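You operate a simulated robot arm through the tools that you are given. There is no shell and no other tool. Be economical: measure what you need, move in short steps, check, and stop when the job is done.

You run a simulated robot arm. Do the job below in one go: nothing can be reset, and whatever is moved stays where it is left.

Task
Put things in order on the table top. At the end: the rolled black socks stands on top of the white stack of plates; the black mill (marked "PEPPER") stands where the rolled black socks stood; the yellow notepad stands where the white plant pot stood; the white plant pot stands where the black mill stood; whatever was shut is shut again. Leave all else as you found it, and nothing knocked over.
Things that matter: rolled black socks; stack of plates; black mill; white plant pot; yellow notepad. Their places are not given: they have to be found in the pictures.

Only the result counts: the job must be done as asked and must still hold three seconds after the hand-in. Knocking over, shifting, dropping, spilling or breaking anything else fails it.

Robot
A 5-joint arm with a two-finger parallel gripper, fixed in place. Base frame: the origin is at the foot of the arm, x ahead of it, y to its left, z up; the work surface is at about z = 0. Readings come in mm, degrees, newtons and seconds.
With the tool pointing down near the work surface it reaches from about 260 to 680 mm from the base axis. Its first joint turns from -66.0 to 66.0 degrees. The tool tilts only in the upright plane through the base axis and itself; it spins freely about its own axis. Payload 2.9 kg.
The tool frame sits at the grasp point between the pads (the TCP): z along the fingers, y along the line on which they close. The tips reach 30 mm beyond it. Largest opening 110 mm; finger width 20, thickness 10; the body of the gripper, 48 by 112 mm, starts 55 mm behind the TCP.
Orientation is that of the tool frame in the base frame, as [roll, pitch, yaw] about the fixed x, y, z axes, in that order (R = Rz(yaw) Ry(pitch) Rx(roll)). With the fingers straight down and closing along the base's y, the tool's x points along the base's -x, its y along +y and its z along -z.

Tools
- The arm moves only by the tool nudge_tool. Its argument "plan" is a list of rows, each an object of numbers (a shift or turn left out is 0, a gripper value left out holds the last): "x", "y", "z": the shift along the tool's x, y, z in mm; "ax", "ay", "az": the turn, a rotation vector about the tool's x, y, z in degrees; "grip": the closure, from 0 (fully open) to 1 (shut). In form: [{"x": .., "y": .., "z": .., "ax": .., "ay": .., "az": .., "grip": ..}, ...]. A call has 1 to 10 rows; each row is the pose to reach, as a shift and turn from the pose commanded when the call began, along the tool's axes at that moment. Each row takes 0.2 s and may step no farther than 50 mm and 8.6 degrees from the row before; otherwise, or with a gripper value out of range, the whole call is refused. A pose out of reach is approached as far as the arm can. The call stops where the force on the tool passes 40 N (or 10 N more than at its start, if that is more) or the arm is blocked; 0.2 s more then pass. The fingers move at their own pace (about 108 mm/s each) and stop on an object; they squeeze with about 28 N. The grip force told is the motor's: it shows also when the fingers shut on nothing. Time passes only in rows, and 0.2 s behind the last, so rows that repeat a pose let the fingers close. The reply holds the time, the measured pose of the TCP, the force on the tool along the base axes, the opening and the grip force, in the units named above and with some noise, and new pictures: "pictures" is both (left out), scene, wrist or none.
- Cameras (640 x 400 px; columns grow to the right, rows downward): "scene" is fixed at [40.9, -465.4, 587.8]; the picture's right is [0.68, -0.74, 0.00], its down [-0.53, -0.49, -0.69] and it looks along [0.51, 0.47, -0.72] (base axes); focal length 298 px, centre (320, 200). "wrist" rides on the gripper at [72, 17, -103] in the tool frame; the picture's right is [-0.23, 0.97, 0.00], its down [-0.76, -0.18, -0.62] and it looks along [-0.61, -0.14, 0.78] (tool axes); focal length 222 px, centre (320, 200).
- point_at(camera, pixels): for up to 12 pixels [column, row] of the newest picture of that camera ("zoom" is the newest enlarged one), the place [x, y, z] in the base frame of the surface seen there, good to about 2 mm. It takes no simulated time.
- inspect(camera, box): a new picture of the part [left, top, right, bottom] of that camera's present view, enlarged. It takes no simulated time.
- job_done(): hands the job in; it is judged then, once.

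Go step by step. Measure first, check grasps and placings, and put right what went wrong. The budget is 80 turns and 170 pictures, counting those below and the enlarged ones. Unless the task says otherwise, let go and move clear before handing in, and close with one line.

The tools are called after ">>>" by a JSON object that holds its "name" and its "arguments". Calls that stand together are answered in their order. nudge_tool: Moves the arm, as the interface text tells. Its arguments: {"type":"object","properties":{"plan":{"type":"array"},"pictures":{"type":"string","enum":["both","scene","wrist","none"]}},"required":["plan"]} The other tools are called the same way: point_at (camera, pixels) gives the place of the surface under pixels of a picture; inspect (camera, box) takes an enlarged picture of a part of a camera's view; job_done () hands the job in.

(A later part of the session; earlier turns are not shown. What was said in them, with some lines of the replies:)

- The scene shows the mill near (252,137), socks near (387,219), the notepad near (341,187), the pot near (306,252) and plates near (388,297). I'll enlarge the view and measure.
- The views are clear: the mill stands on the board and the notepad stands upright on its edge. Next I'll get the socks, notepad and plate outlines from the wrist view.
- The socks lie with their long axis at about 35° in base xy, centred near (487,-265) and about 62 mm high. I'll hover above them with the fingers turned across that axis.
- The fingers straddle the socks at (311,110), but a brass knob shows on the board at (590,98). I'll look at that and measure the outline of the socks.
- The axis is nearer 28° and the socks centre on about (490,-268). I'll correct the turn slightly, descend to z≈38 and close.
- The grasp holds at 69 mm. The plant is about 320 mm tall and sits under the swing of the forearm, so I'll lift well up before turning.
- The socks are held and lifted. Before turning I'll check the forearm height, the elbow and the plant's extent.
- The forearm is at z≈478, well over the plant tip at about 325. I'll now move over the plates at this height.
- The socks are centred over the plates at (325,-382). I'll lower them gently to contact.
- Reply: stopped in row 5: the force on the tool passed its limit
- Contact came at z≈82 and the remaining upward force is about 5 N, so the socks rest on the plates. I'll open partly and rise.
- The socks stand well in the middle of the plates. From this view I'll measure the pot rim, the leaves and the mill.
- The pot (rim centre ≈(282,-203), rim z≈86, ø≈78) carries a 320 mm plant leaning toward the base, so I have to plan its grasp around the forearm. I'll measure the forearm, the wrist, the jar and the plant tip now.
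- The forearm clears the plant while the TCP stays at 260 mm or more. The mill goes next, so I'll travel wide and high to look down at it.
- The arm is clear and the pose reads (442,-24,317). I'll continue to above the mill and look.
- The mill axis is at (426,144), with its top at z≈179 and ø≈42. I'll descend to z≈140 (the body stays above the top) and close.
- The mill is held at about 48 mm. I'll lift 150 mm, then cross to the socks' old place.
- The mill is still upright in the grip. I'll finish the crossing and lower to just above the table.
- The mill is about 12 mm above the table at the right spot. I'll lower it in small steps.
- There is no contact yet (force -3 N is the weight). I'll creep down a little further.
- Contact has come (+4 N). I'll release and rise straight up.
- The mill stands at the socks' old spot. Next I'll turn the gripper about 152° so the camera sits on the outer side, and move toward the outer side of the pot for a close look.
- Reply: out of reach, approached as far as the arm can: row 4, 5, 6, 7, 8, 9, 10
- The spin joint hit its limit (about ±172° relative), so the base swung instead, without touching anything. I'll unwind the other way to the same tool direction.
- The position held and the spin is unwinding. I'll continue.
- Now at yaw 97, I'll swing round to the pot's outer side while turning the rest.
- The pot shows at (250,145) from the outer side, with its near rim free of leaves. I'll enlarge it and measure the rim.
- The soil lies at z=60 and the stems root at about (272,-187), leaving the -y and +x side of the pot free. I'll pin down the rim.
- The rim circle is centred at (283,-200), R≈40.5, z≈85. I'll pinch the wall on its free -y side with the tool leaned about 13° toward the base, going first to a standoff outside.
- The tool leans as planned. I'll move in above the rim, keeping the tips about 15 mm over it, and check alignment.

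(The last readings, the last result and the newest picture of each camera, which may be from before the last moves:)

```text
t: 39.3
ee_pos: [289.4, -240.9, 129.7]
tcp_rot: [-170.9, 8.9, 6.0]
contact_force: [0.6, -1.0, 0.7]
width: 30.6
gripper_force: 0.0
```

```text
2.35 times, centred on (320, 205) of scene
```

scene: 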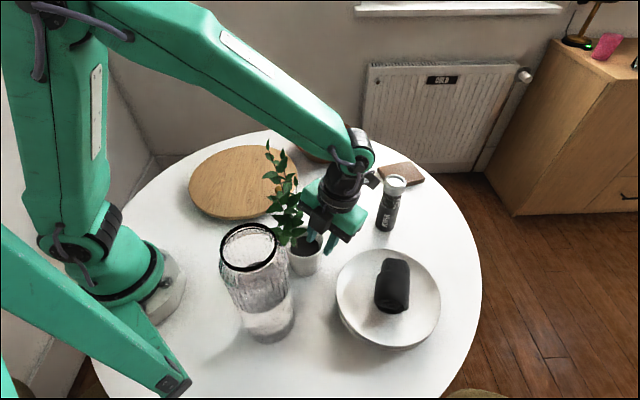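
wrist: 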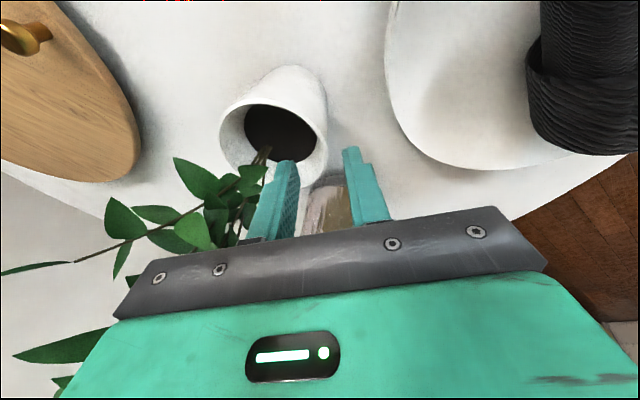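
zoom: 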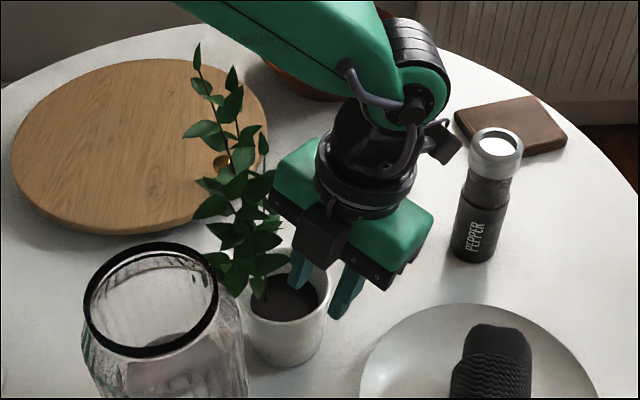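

The inner finger hangs over the soil and the outer one is outside the wall, clear of the leaves. I'll lower slowly by 33 mm.

>>> {"name": "nudge_tool", "arguments": {"plan": [{"x": 1.3, "y": 1.3, "z": 8}, {"x": 2, "y": 2, "z": 12.5}, {"x": 2.6, "y": 2.6, "z": 16}, {"x": 3.2, "y": 3.3, "z": 20}, {"x": 4, "y": 4, "z": 25}, {"x": 4.6, "y": 4.7, "z": 29}, {"x": 5.1, "y": 5.2, "z": 32}, {"x": 5.1, "y": 5.2, "z": 32}]}}

>>> {"name": "inspect", "arguments": {"camera": "wrist", "box": [220, 80, 420, 260]}}

```text
t: 41.1
ee_pos: [288.2, -241.8, 95.8]
tcp_rot: [-170.8, 9.1, 5.9]
contact_force: [0.5, 0.2, -0.1]
width: 30.7
gripper_force: 0.1
```

scene: 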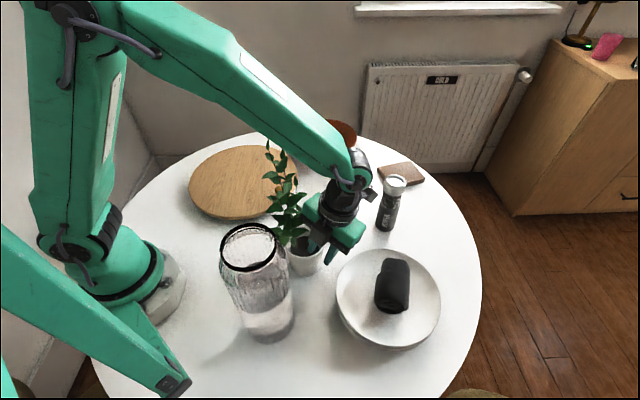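
wrist: 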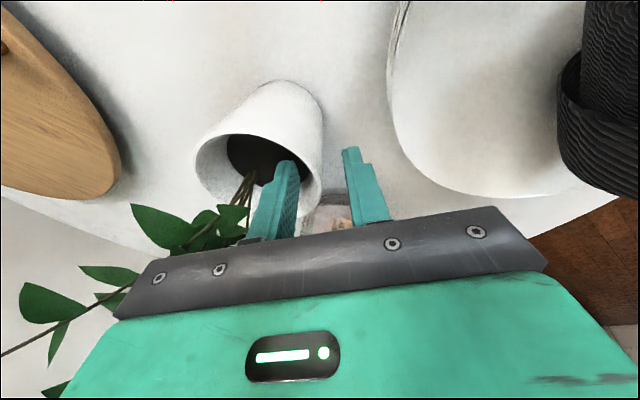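

```text
2.22 times, centred on (320, 170) of wrist
```

zoom: 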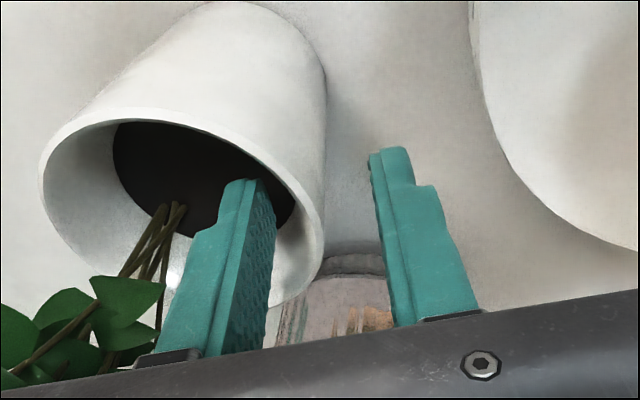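

The finger is inside the pot without contact. I'll close on the wall.

>>> {"name": "nudge_tool", "arguments": {"plan": [{"grip": 0.8}, {"grip": 0.85}, {"grip": 0.9}, {"grip": 1}, {"grip": 1}]}}

>>> {"name": "inspect", "arguments": {"camera": "wrist", "box": [180, 60, 420, 260]}}

```text
t: 42.3
ee_pos: [289.8, -241.5, 95.7]
tcp_rot: [-170.9, 9.0, 6.1]
contact_force: [0.1, -0.4, 0.5]
width: 3.3
gripper_force: 28.1
```

scene: 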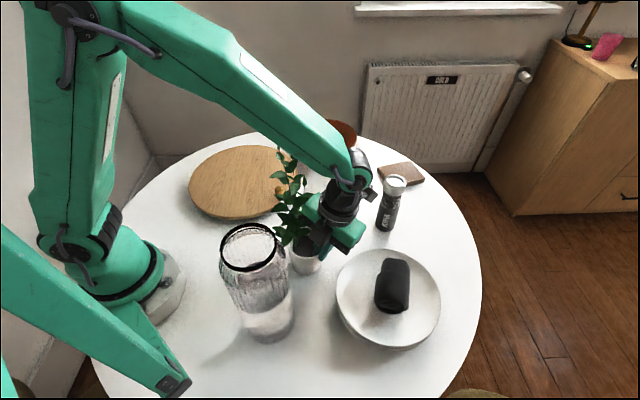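
wrist: 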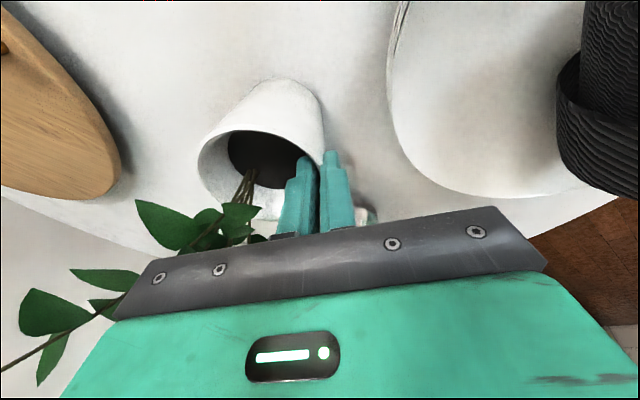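

```text
2.00 times, centred on (300, 160) of wrist
```

zoom: 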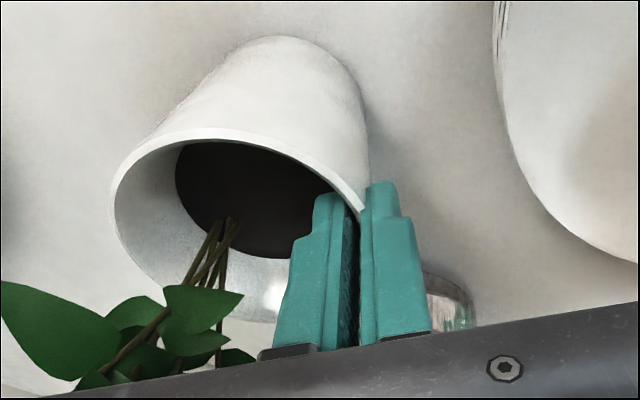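

The wall is pinched (3.3 mm), but the plant shifted a bit in the scene picture, with its tip now near (280,150). I'll take a closer look before lifting.

>>> {"name": "inspect", "arguments": {"camera": "scene", "box": [230, 130, 370, 290]}}

>>> {"name": "point_at", "arguments": {"camera": "scene", "pixels": [[281, 152], [283, 160], [300, 270], [316, 270], [291, 258], [306, 275], [278, 180], [300, 250]]}}

```text
2.50 times, centred on (300, 210) of scene
```

zoom: 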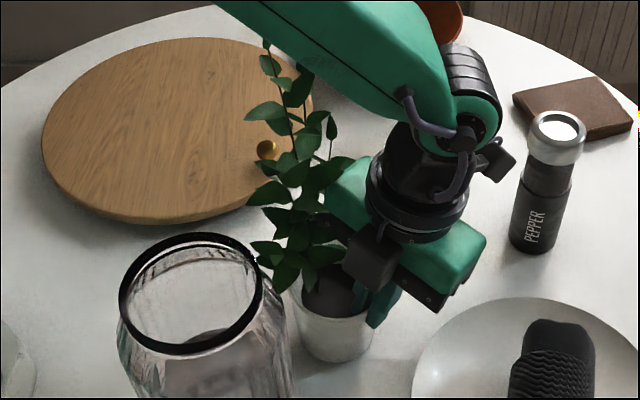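

```text
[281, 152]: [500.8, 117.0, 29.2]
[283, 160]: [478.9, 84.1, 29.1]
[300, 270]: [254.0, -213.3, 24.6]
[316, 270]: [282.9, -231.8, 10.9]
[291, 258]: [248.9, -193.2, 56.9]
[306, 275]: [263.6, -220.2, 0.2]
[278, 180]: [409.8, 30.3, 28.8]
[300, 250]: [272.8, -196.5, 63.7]
```

The pot itself stays put; only the plant tip leaned about 17 mm as the wall aligned with the pads (about 3°). Before carrying it I need the forearm's half-width, for clearance to the plant tip.

>>> {"name": "point_at", "arguments": {"camera": "scene", "pixels": [[262, 60], [255, 75], [248, 90], [240, 105], [236, 112], [300, 90], [290, 105], [280, 125], [272, 135], [320, 115], [310, 135], [300, 150]]}}

>>> {"name": "inspect", "arguments": {"camera": "scene", "box": [230, 60, 370, 190]}}

```text
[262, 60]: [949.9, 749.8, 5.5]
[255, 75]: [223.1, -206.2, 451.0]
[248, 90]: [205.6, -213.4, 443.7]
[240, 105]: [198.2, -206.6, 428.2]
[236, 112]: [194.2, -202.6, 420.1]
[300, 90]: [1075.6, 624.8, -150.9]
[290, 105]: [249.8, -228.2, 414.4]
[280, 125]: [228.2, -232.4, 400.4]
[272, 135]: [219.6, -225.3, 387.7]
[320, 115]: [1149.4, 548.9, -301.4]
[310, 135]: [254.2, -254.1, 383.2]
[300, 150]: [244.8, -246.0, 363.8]
```

```text
3.08 times, centred on (300, 125) of scene
```

zoom: 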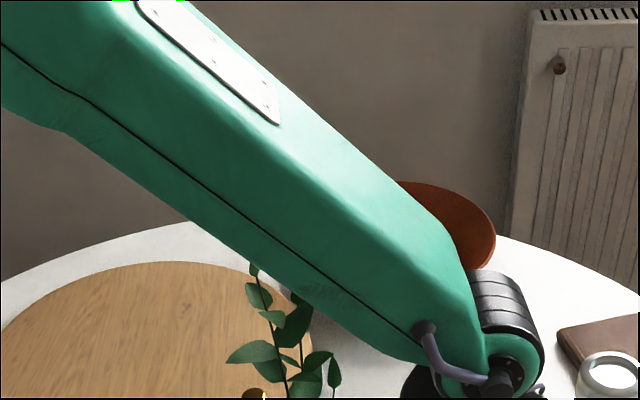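

The forearm side is only ±32 mm and its underside is near z≈385 over the plant, so there is good clearance. I'll lift the pot about 58 mm and check it.

>>> {"name": "nudge_tool", "arguments": {"plan": [{"x": -0.8, "y": -0.8, "z": -5}, {"x": -2.3, "y": -2.4, "z": -15}, {"x": -4.6, "y": -4.8, "z": -29}, {"x": -6.9, "y": -7.1, "z": -43}, {"x": -9, "y": -9.2, "z": -56.5}, {"x": -9, "y": -9.2, "z": -56.5}]}}

>>> {"name": "inspect", "arguments": {"camera": "scene", "box": [230, 90, 390, 290]}}

>>> {"name": "point_at", "arguments": {"camera": "scene", "pixels": [[325, 120], [355, 145], [340, 160], [325, 163], [310, 160], [300, 150], [294, 135], [334, 190], [348, 200], [341, 200]]}}

```text
t: 43.7
ee_pos: [287.7, -241.3, 154.0]
tcp_rot: [-170.7, 9.0, 6.1]
contact_force: [-0.4, -0.6, -3.4]
width: 3.2
gripper_force: 27.8
```

scene: 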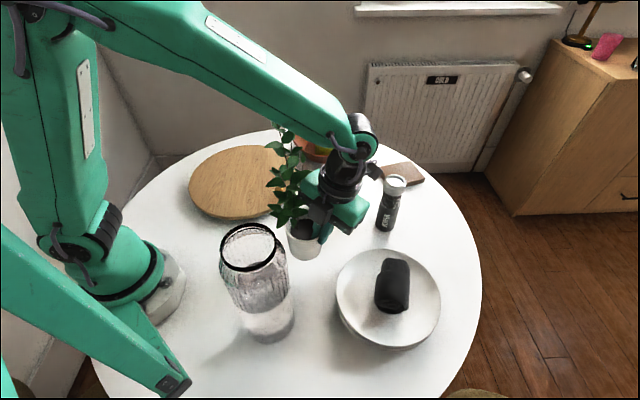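
wrist: 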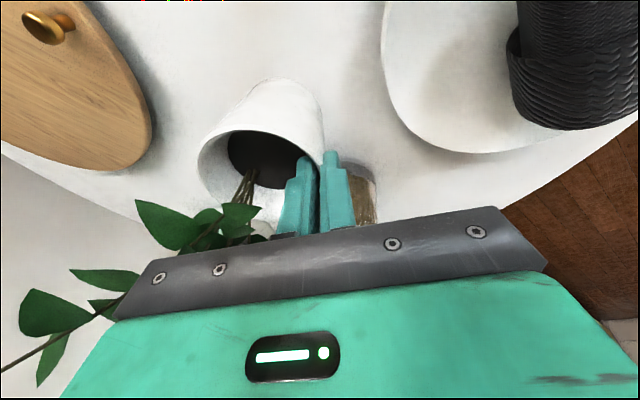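

```text
2.00 times, centred on (310, 190) of scene
```

zoom: 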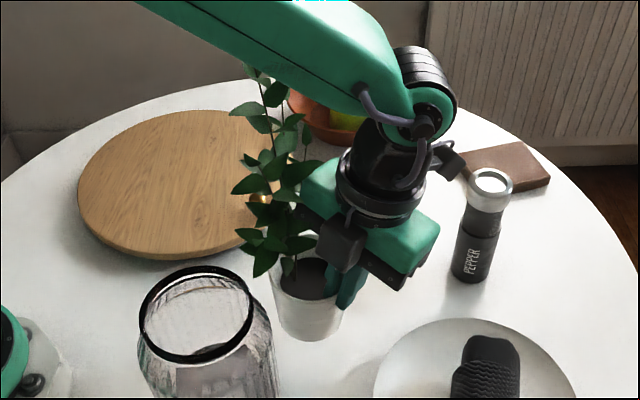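

```text
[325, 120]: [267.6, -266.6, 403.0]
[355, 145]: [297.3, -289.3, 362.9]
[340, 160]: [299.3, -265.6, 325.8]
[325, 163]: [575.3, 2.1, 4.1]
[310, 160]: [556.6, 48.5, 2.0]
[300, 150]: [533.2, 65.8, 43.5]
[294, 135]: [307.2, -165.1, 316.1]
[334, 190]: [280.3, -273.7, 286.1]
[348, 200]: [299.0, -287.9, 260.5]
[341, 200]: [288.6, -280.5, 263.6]
```

The pot hangs securely (3.4 N) and upright. I'll swing the base toward the board, turning the tool with it, with pot bottom at about 58 mm.

>>> {"name": "nudge_tool", "arguments": {"plan": [{"x": 34.5, "y": -21.9, "z": -2, "ax": -0.92, "ay": -0.93, "az": -5.75}, {"x": 68.5, "y": -48.1, "z": -3.2, "ax": -1.86, "ay": -1.88, "az": -11.6}, {"x": 102, "y": -77.9, "z": -3.7, "ax": -2.79, "ay": -2.83, "az": -17.45}, {"x": 132.9, "y": -112.3, "z": -3.1, "ax": -3.73, "ay": -3.78, "az": -23.3}, {"x": 160.6, "y": -151, "z": -1.2, "ax": -4.66, "ay": -4.72, "az": -29.15}, {"x": 160.6, "y": -151, "z": -1.2, "ax": -4.66, "ay": -4.72, "az": -29.15}]}}

```text
t: 45.1
ee_pos: [434.7, -75.4, 154.3]
tcp_rot: [-170.9, 9.0, 35.9]
contact_force: [0.3, 0.2, -3.5]
width: 3.2
gripper_force: 28.1
```

scene: 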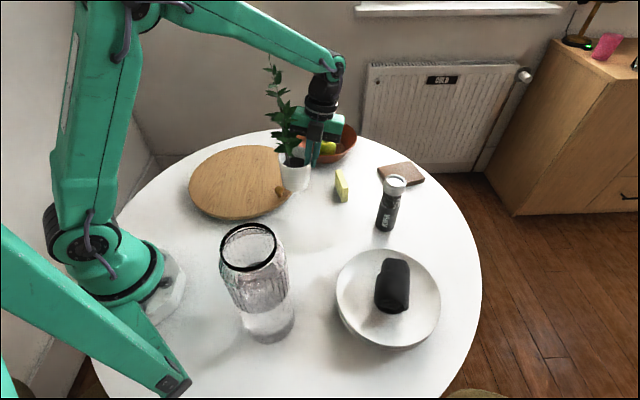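
wrist: 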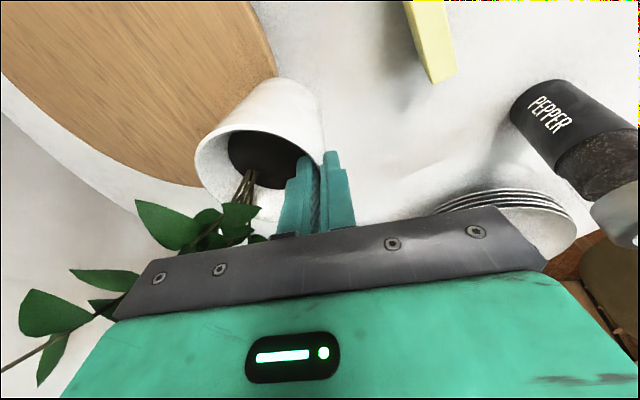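

The plant is clear of the arm and the pot passes the knob. I'll continue to above the mill's old spot.

>>> {"name": "nudge_tool", "arguments": {"plan": [{"x": 35.9, "y": -20.2, "z": -2.5, "ax": -0.78, "ay": -0.79, "az": -4.87}, {"x": 68.3, "y": -45.9, "z": -3.5, "ax": -1.56, "ay": -1.58, "az": -9.75}, {"x": 96.3, "y": -76.5, "z": -3, "ax": -2.34, "ay": -2.37, "az": -14.6}, {"x": 120.9, "y": -110.3, "z": -1.6, "ax": -3.12, "ay": -3.16, "az": -19.5}, {"x": 139.4, "y": -146.5, "z": 1.4, "ax": -3.88, "ay": -3.93, "az": -24.2}, {"x": 139.4, "y": -146.5, "z": 1.4, "ax": -3.88, "ay": -3.93, "az": -24.2}]}}

>>> {"name": "inspect", "arguments": {"camera": "scene", "box": [190, 50, 350, 210]}}

```text
t: 46.5
ee_pos: [465.4, 124.8, 155.3]
tcp_rot: [-170.9, 8.9, 60.7]
contact_force: [0.6, -0.3, -3.8]
width: 3.4
gripper_force: 28.1
```

scene: 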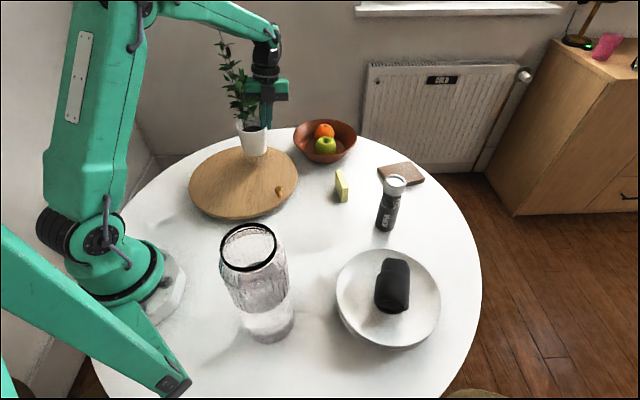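
wrist: 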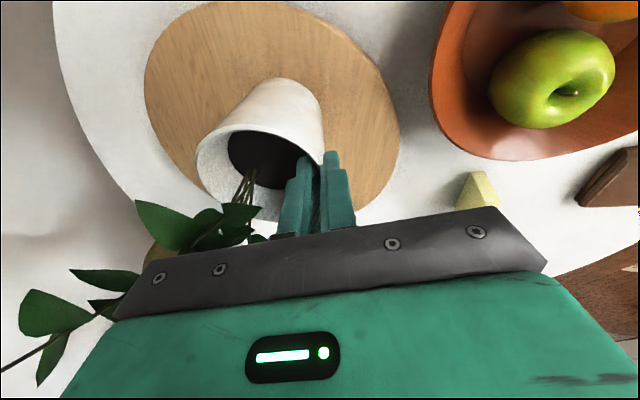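

```text
2.50 times, centred on (270, 130) of scene
```

zoom: 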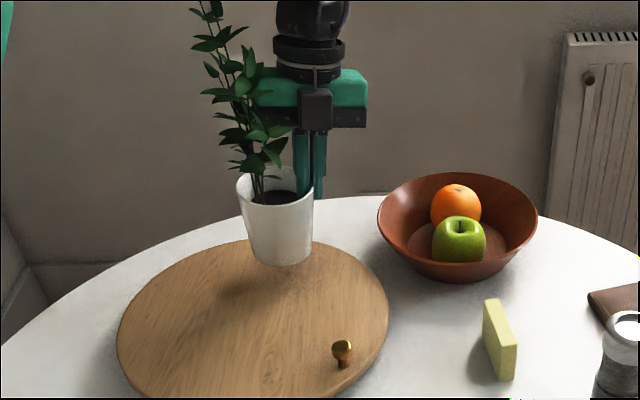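

The pot hovers over the board with a slight lean. I'll measure where its rim, soil and foot are now.

>>> {"name": "point_at", "arguments": {"camera": "wrist", "pixels": [[197, 160], [205, 145], [225, 130], [250, 124], [280, 127], [303, 143], [265, 160], [232, 150], [285, 85], [255, 95], [320, 100], [240, 170]]}}

>>> {"name": "point_at", "arguments": {"camera": "scene", "pixels": [[237, 124], [239, 128], [248, 131], [258, 131], [265, 128], [243, 153], [249, 155], [255, 156], [260, 155], [266, 151], [254, 127], [251, 140]]}}

```text
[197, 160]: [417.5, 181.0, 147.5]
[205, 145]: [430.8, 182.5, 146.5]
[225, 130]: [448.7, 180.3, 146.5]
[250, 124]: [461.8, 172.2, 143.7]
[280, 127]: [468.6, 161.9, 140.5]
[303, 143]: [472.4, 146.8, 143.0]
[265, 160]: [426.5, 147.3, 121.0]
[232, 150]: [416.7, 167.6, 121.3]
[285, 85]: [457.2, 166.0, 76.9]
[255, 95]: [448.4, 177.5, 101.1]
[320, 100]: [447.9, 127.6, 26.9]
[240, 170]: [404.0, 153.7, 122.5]
```

```text
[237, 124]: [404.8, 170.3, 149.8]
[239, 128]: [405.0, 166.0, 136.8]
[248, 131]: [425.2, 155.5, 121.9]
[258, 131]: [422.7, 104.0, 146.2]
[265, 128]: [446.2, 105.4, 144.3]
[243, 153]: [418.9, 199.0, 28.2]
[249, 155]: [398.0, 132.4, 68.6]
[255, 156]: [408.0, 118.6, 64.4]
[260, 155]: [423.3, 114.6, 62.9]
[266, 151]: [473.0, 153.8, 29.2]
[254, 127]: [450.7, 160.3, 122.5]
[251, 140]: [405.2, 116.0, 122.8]
```

The foot centre is at about (427,144), on the mill's old spot (427,143). I'll lower 27 mm first.

>>> {"name": "nudge_tool", "arguments": {"plan": [{"x": 1.6, "y": 1.6, "z": 9.8}, {"x": 3.1, "y": 3.2, "z": 19.5}, {"x": 3.9, "y": 4, "z": 24.4}, {"x": 4.2, "y": 4.3, "z": 26.3}, {"x": 4.2, "y": 4.3, "z": 26.3}], "pictures": "scene"}}

>>> {"name": "inspect", "arguments": {"camera": "scene", "box": [220, 90, 300, 180]}}

```text
t: 47.7
ee_pos: [465.7, 125.3, 128.0]
tcp_rot: [-170.8, 9.0, 60.6]
contact_force: [0.0, -0.7, -3.4]
width: 3.5
gripper_force: 27.8
```

scene: 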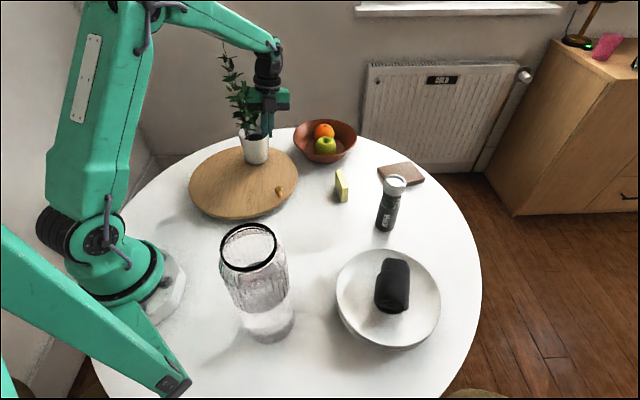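

```text
4.44 times, centred on (260, 135) of scene
```

zoom: 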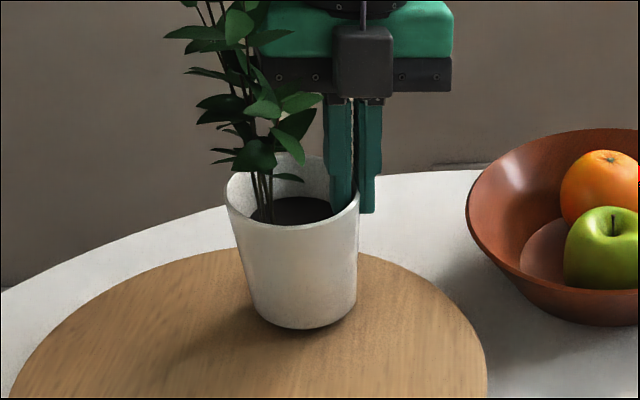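

A small gap remains and contact is expected near z≈124. I'll creep down.

>>> {"name": "nudge_tool", "arguments": {"plan": [{"x": 0.3, "y": 0.3, "z": 2}, {"x": 0.5, "y": 0.5, "z": 3}, {"x": 0.6, "y": 0.6, "z": 3.8}, {"x": 0.6, "y": 0.6, "z": 3.8}], "pictures": "none"}}

```text
t: 48.7
ee_pos: [466.0, 124.2, 123.9]
tcp_rot: [-171.0, 8.8, 60.7]
contact_force: [-0.5, 0.3, -4.3]
width: 3.3
gripper_force: 28.1
```

>>> {"name": "nudge_tool", "arguments": {"plan": [{"x": 0.15, "y": 0.15, "z": 1}, {"x": 0.25, "y": 0.25, "z": 1.7}, {"x": 0.25, "y": 0.25, "z": 1.7}], "pictures": "none"}}

```text
t: 49.5
ee_pos: [465.7, 124.8, 124.1]
tcp_rot: [-171.0, 8.8, 60.6]
contact_force: [-1.7, -1.2, 10.6]
width: 3.5
gripper_force: 28.2
```

The pot touches the board (+10 N). I'll open to 28 mm, the same clearance as before, and look.

>>> {"name": "nudge_tool", "arguments": {"plan": [{"grip": 0.92}, {"grip": 0.85}, {"grip": 0.78}, {"grip": 0.75}, {"grip": 0.75}]}}

>>> {"name": "inspect", "arguments": {"camera": "wrist", "box": [180, 60, 420, 260]}}

```text
t: 50.7
ee_pos: [464.7, 123.7, 123.7]
tcp_rot: [-171.0, 8.9, 60.7]
contact_force: [0.8, 0.8, 0.3]
width: 27.4
gripper_force: 0.0
```

scene: 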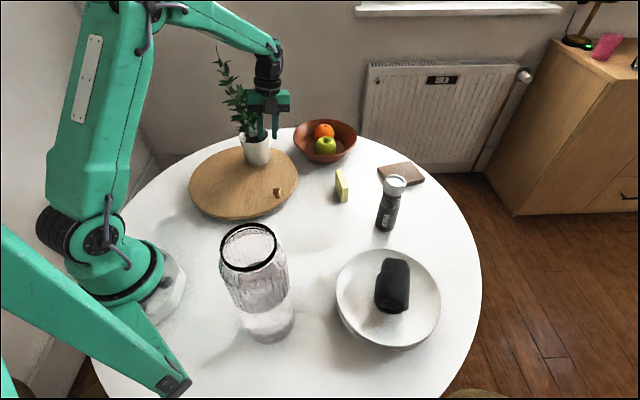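
wrist: 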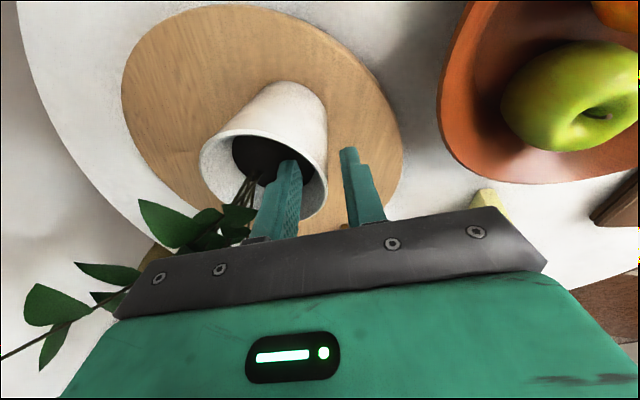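

```text
2.00 times, centred on (300, 160) of wrist
```

zoom: 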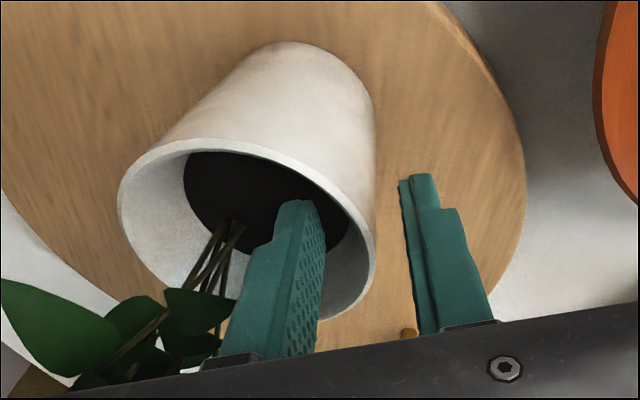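

The pot stands upright and free of the fingers. I'll back out straight up, then outward along the approach path.

>>> {"name": "nudge_tool", "arguments": {"plan": [{"x": -1.6, "y": -1.6, "z": -10}, {"x": -3.2, "y": -3.2, "z": -20}, {"x": -5.9, "y": -6, "z": -37}, {"x": 10, "y": 11, "z": -54}, {"x": 26, "y": 28, "z": -71}, {"x": 42, "y": 44, "z": -88}, {"x": 40, "y": 42, "z": -125}, {"x": 35, "y": 37, "z": -165}, {"x": 35, "y": 37, "z": -165}]}}

>>> {"name": "point_at", "arguments": {"camera": "scene", "pixels": [[241, 137], [246, 144], [256, 145], [265, 140], [249, 164], [257, 167], [265, 164], [255, 140], [271, 187], [279, 192], [285, 215], [341, 172]]}}

```text
t: 52.7
ee_pos: [548.1, 141.8, 272.6]
tcp_rot: [-170.9, 8.9, 60.6]
contact_force: [-0.8, -1.0, -0.1]
width: 27.3
gripper_force: 0.1
```

scene: 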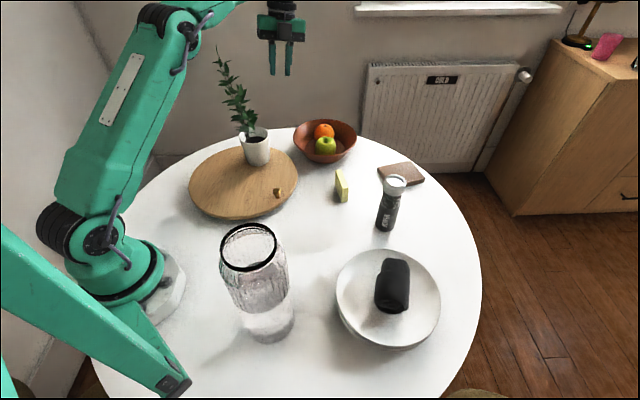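
wrist: 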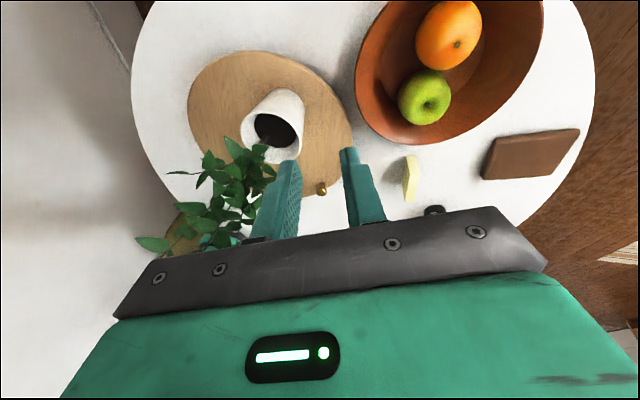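

```text
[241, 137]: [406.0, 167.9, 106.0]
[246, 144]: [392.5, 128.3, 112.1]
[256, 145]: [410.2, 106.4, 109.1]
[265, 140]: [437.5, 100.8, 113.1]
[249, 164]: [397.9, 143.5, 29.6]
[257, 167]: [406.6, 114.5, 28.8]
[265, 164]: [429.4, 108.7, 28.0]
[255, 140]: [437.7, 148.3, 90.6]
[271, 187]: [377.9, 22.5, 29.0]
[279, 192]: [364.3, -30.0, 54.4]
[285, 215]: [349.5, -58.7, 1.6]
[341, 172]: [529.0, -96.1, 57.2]
```

The pot stands at about (428,141) on the board, within 2–3 mm of the mill's old place. I'll straighten the tool and move above the notepad.

>>> {"name": "nudge_tool", "arguments": {"plan": [{"ax": -4.6, "ay": 4.6, "grip": 0.45}, {"ax": -9.2, "ay": 9.2}, {"x": -38, "y": 18, "z": 6, "ax": -9.2, "ay": 9.2}, {"x": -76, "y": 36, "z": 12, "ax": -9.2, "ay": 9.2}, {"x": -114, "y": 54, "z": 18, "ax": -9.2, "ay": 9.2}, {"x": -152, "y": 72, "z": 30, "ax": -9.2, "ay": 9.2}, {"x": -190, "y": 90, "z": 50, "ax": -9.2, "ay": 9.2}, {"x": -228, "y": 108, "z": 72, "ax": -9.2, "ay": 9.2}, {"x": -228, "y": 108, "z": 80, "ax": -9.2, "ay": 9.2}]}}

```text
t: 54.7
ee_pos: [511.1, -111.9, 212.0]
tcp_rot: [179.8, -0.1, 60.0]
contact_force: [0.7, 0.0, -1.2]
width: 60.6
gripper_force: 0.0
```

scene: 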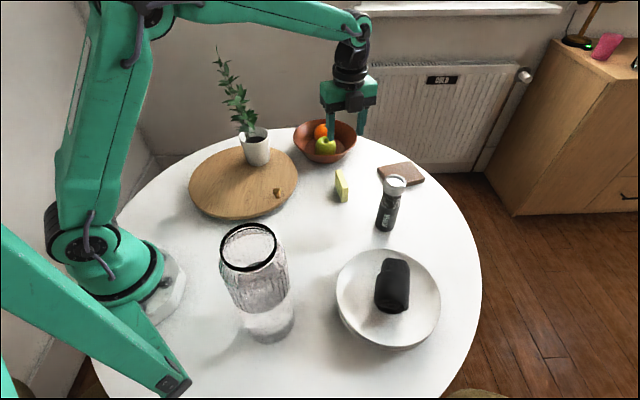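
wrist: 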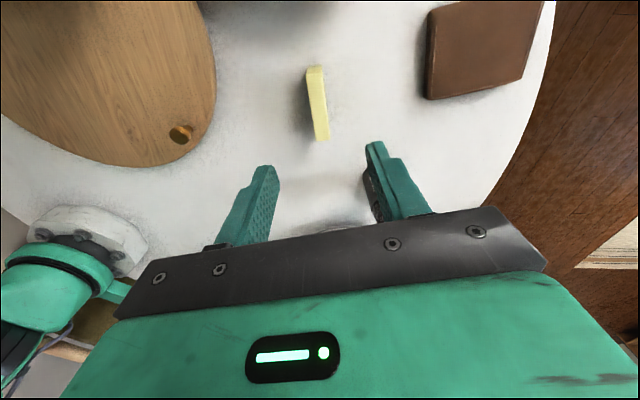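

The notepad shows at (317,104). I'll enlarge it and measure its top corners, and check the knob of the board at (180,133).

>>> {"name": "inspect", "arguments": {"camera": "wrist", "box": [270, 50, 370, 150]}}

>>> {"name": "point_at", "arguments": {"camera": "zoom", "pixels": [[285, 75], [330, 75], [290, 100], [330, 100], [300, 180], [335, 180], [315, 250], [343, 250], [320, 300], [345, 310], [325, 340], [310, 140]]}}

>>> {"name": "point_at", "arguments": {"camera": "wrist", "pixels": [[182, 134], [185, 130], [175, 130], [187, 138]]}}

```text
4.00 times, centred on (320, 100) of wrist
```

zoom: 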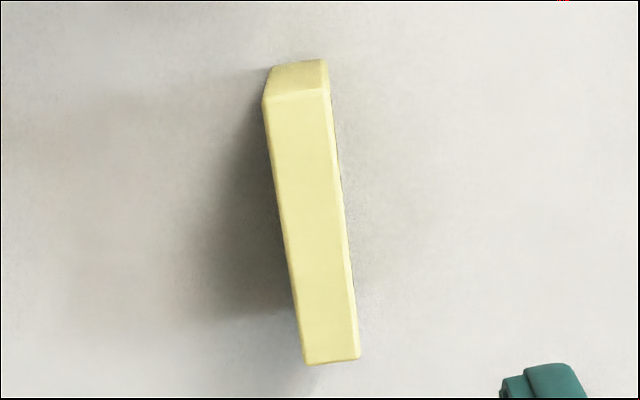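

```text
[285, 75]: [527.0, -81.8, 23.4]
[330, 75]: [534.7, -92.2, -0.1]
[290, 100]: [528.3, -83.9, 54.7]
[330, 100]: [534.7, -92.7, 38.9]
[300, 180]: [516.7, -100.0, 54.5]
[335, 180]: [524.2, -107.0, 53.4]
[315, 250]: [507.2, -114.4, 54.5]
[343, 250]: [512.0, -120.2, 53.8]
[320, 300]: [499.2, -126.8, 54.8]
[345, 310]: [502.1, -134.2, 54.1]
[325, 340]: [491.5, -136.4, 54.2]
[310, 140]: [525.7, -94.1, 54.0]
```

```text
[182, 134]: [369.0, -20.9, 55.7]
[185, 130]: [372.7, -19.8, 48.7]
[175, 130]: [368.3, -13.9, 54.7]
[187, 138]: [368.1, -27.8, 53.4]
```

The notepad's top is centred near (510,-112) along about 53° and is about 18 mm thick; the knob has not moved. I'll turn 7°, descend to z≈38 and close.

>>> {"name": "nudge_tool", "arguments": {"plan": [{"x": -0.5, "y": -0.5, "z": 45, "az": 7}, {"x": -0.5, "y": -0.5, "z": 90, "az": 7}, {"x": -0.5, "y": -0.5, "z": 130, "az": 7}, {"x": -0.5, "y": -0.5, "z": 160, "az": 7}, {"x": -0.5, "y": -0.5, "z": 174, "az": 7}, {"x": -0.5, "y": -0.5, "z": 174, "az": 7, "grip": 0.65}, {"x": -0.5, "y": -0.5, "z": 174, "az": 7, "grip": 0.8}, {"x": -0.5, "y": -0.5, "z": 174, "az": 7, "grip": 0.95}, {"x": -0.5, "y": -0.5, "z": 174, "az": 7, "grip": 0.95}]}}

```text
t: 56.7
ee_pos: [513.5, -109.0, 38.4]
tcp_rot: [179.8, -0.1, 52.9]
contact_force: [0.0, 0.3, -0.1]
width: 17.1
gripper_force: 28.0
```

scene: 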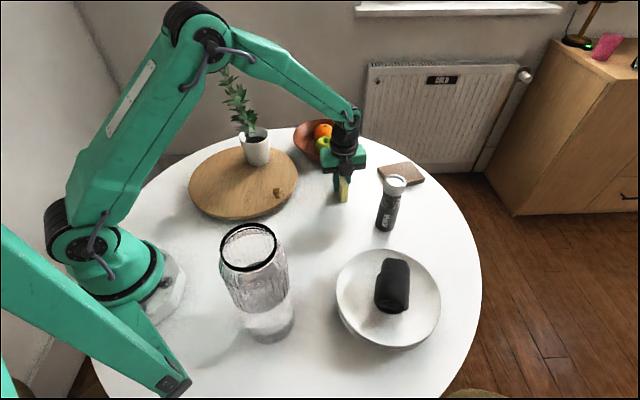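
wrist: 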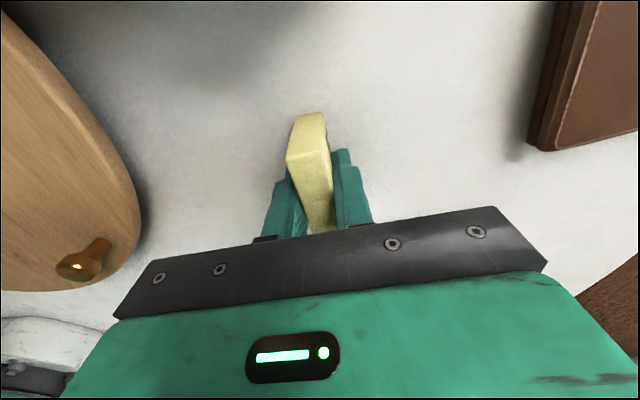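

The notepad is held at 17 mm. I'll lift 70 mm and carry it to the pot's old place.

>>> {"name": "nudge_tool", "arguments": {"plan": [{"z": -20}, {"z": -60}, {"x": -35, "y": -22, "z": -72}, {"x": -70, "y": -43, "z": -72}, {"x": -105, "y": -65, "z": -72}, {"x": -140, "y": -87, "z": -72}, {"x": -175, "y": -109, "z": -72}, {"x": -207, "y": -129, "z": -72}, {"x": -207, "y": -129, "z": -50}, {"x": -207, "y": -129, "z": -50}]}}

```text
t: 58.9
ee_pos: [284.2, -199.0, 88.8]
tcp_rot: [179.9, 0.0, 53.0]
contact_force: [0.0, 1.2, -0.8]
width: 17.2
gripper_force: 27.6
```

scene: 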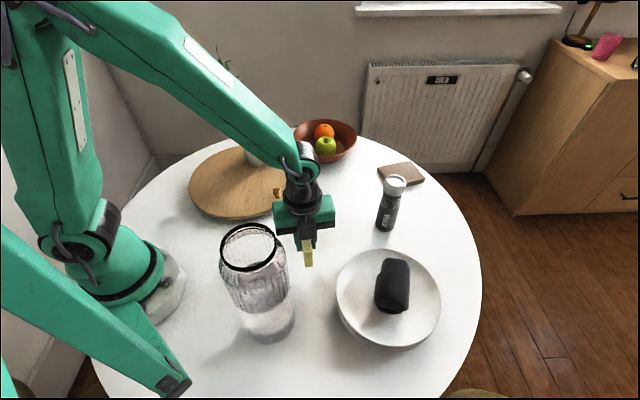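
wrist: 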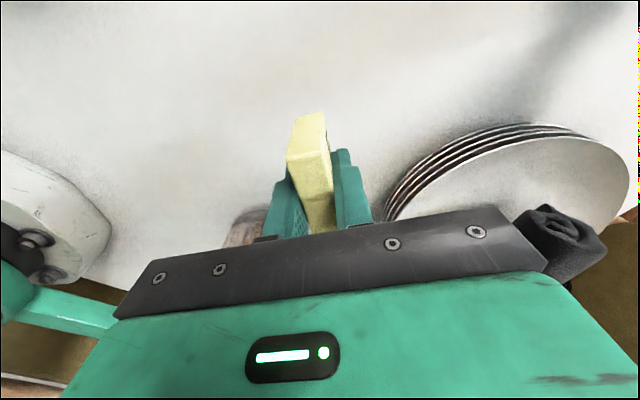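

The notepad is above the target spot. I'll lower it gently to the table (z≈38).

>>> {"name": "nudge_tool", "arguments": {"plan": [{"x": 0.5, "z": 25}, {"x": 0.5, "z": 42}, {"x": 0.5, "z": 47}, {"x": 0.5, "z": 49}, {"x": 0.5, "z": 50}, {"x": 0.5, "z": 50}], "pictures": "none"}}

```text
t: 60.3
ee_pos: [285.7, -197.6, 37.3]
tcp_rot: [179.8, 0.0, 52.9]
contact_force: [-1.4, 0.8, 5.2]
width: 16.8
gripper_force: 28.0
```

Contact came at +5 N with z≈38 as at the pick. I'll open moderately and rise straight up.

>>> {"name": "nudge_tool", "arguments": {"plan": [{"grip": 0.8}, {"grip": 0.65}, {"grip": 0.55}, {"z": -30, "grip": 0.55}, {"z": -75}, {"z": -120}, {"z": -165}, {"z": -205}, {"z": -205}]}}

>>> {"name": "inspect", "arguments": {"camera": "scene", "box": [180, 110, 460, 350]}}

>>> {"name": "point_at", "arguments": {"camera": "wrist", "pixels": [[316, 75], [316, 90], [318, 105], [322, 125], [322, 135]]}}

```text
t: 62.3
ee_pos: [284.5, -198.0, 240.6]
tcp_rot: [179.8, 0.0, 52.8]
contact_force: [-0.3, -0.6, -0.2]
width: 49.5
gripper_force: 0.1
```

scene: 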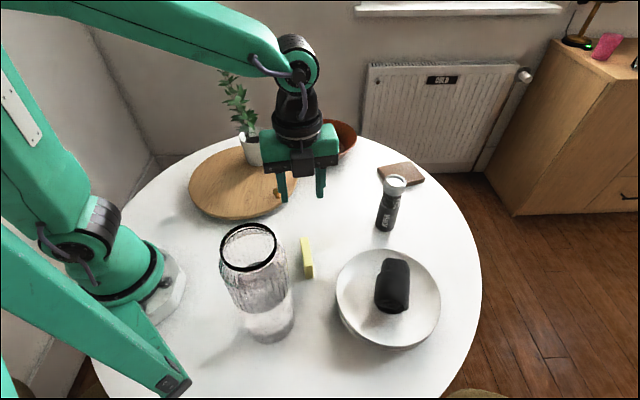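
wrist: 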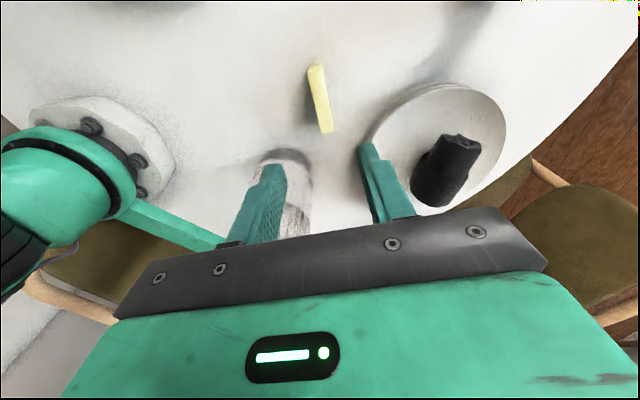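

```text
1.67 times, centred on (320, 230) of scene
```

zoom: 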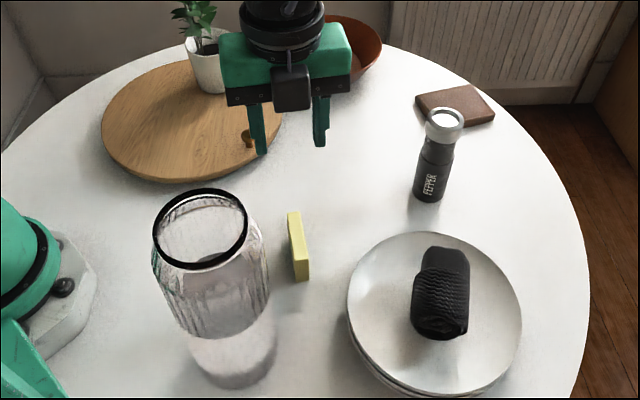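

```text
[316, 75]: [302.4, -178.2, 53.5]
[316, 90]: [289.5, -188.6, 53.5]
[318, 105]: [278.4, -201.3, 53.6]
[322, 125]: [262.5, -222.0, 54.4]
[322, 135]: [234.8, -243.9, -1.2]
```

The notepad stands at about (282,-200), where the pot was. The socks are on the plates, the mill is on the socks' spot and the pot is on the board, with nothing knocked over and the gripper clear. I'm handing in.

>>> {"name": "job_done", "arguments": {}}

```text
The job is handed in.
```

The socks are on the plates, and the mill, pot and notepad stand at their new places, each within about 3 mm by measurement. Nothing was knocked over, nothing had been opened, and the job is handed in.
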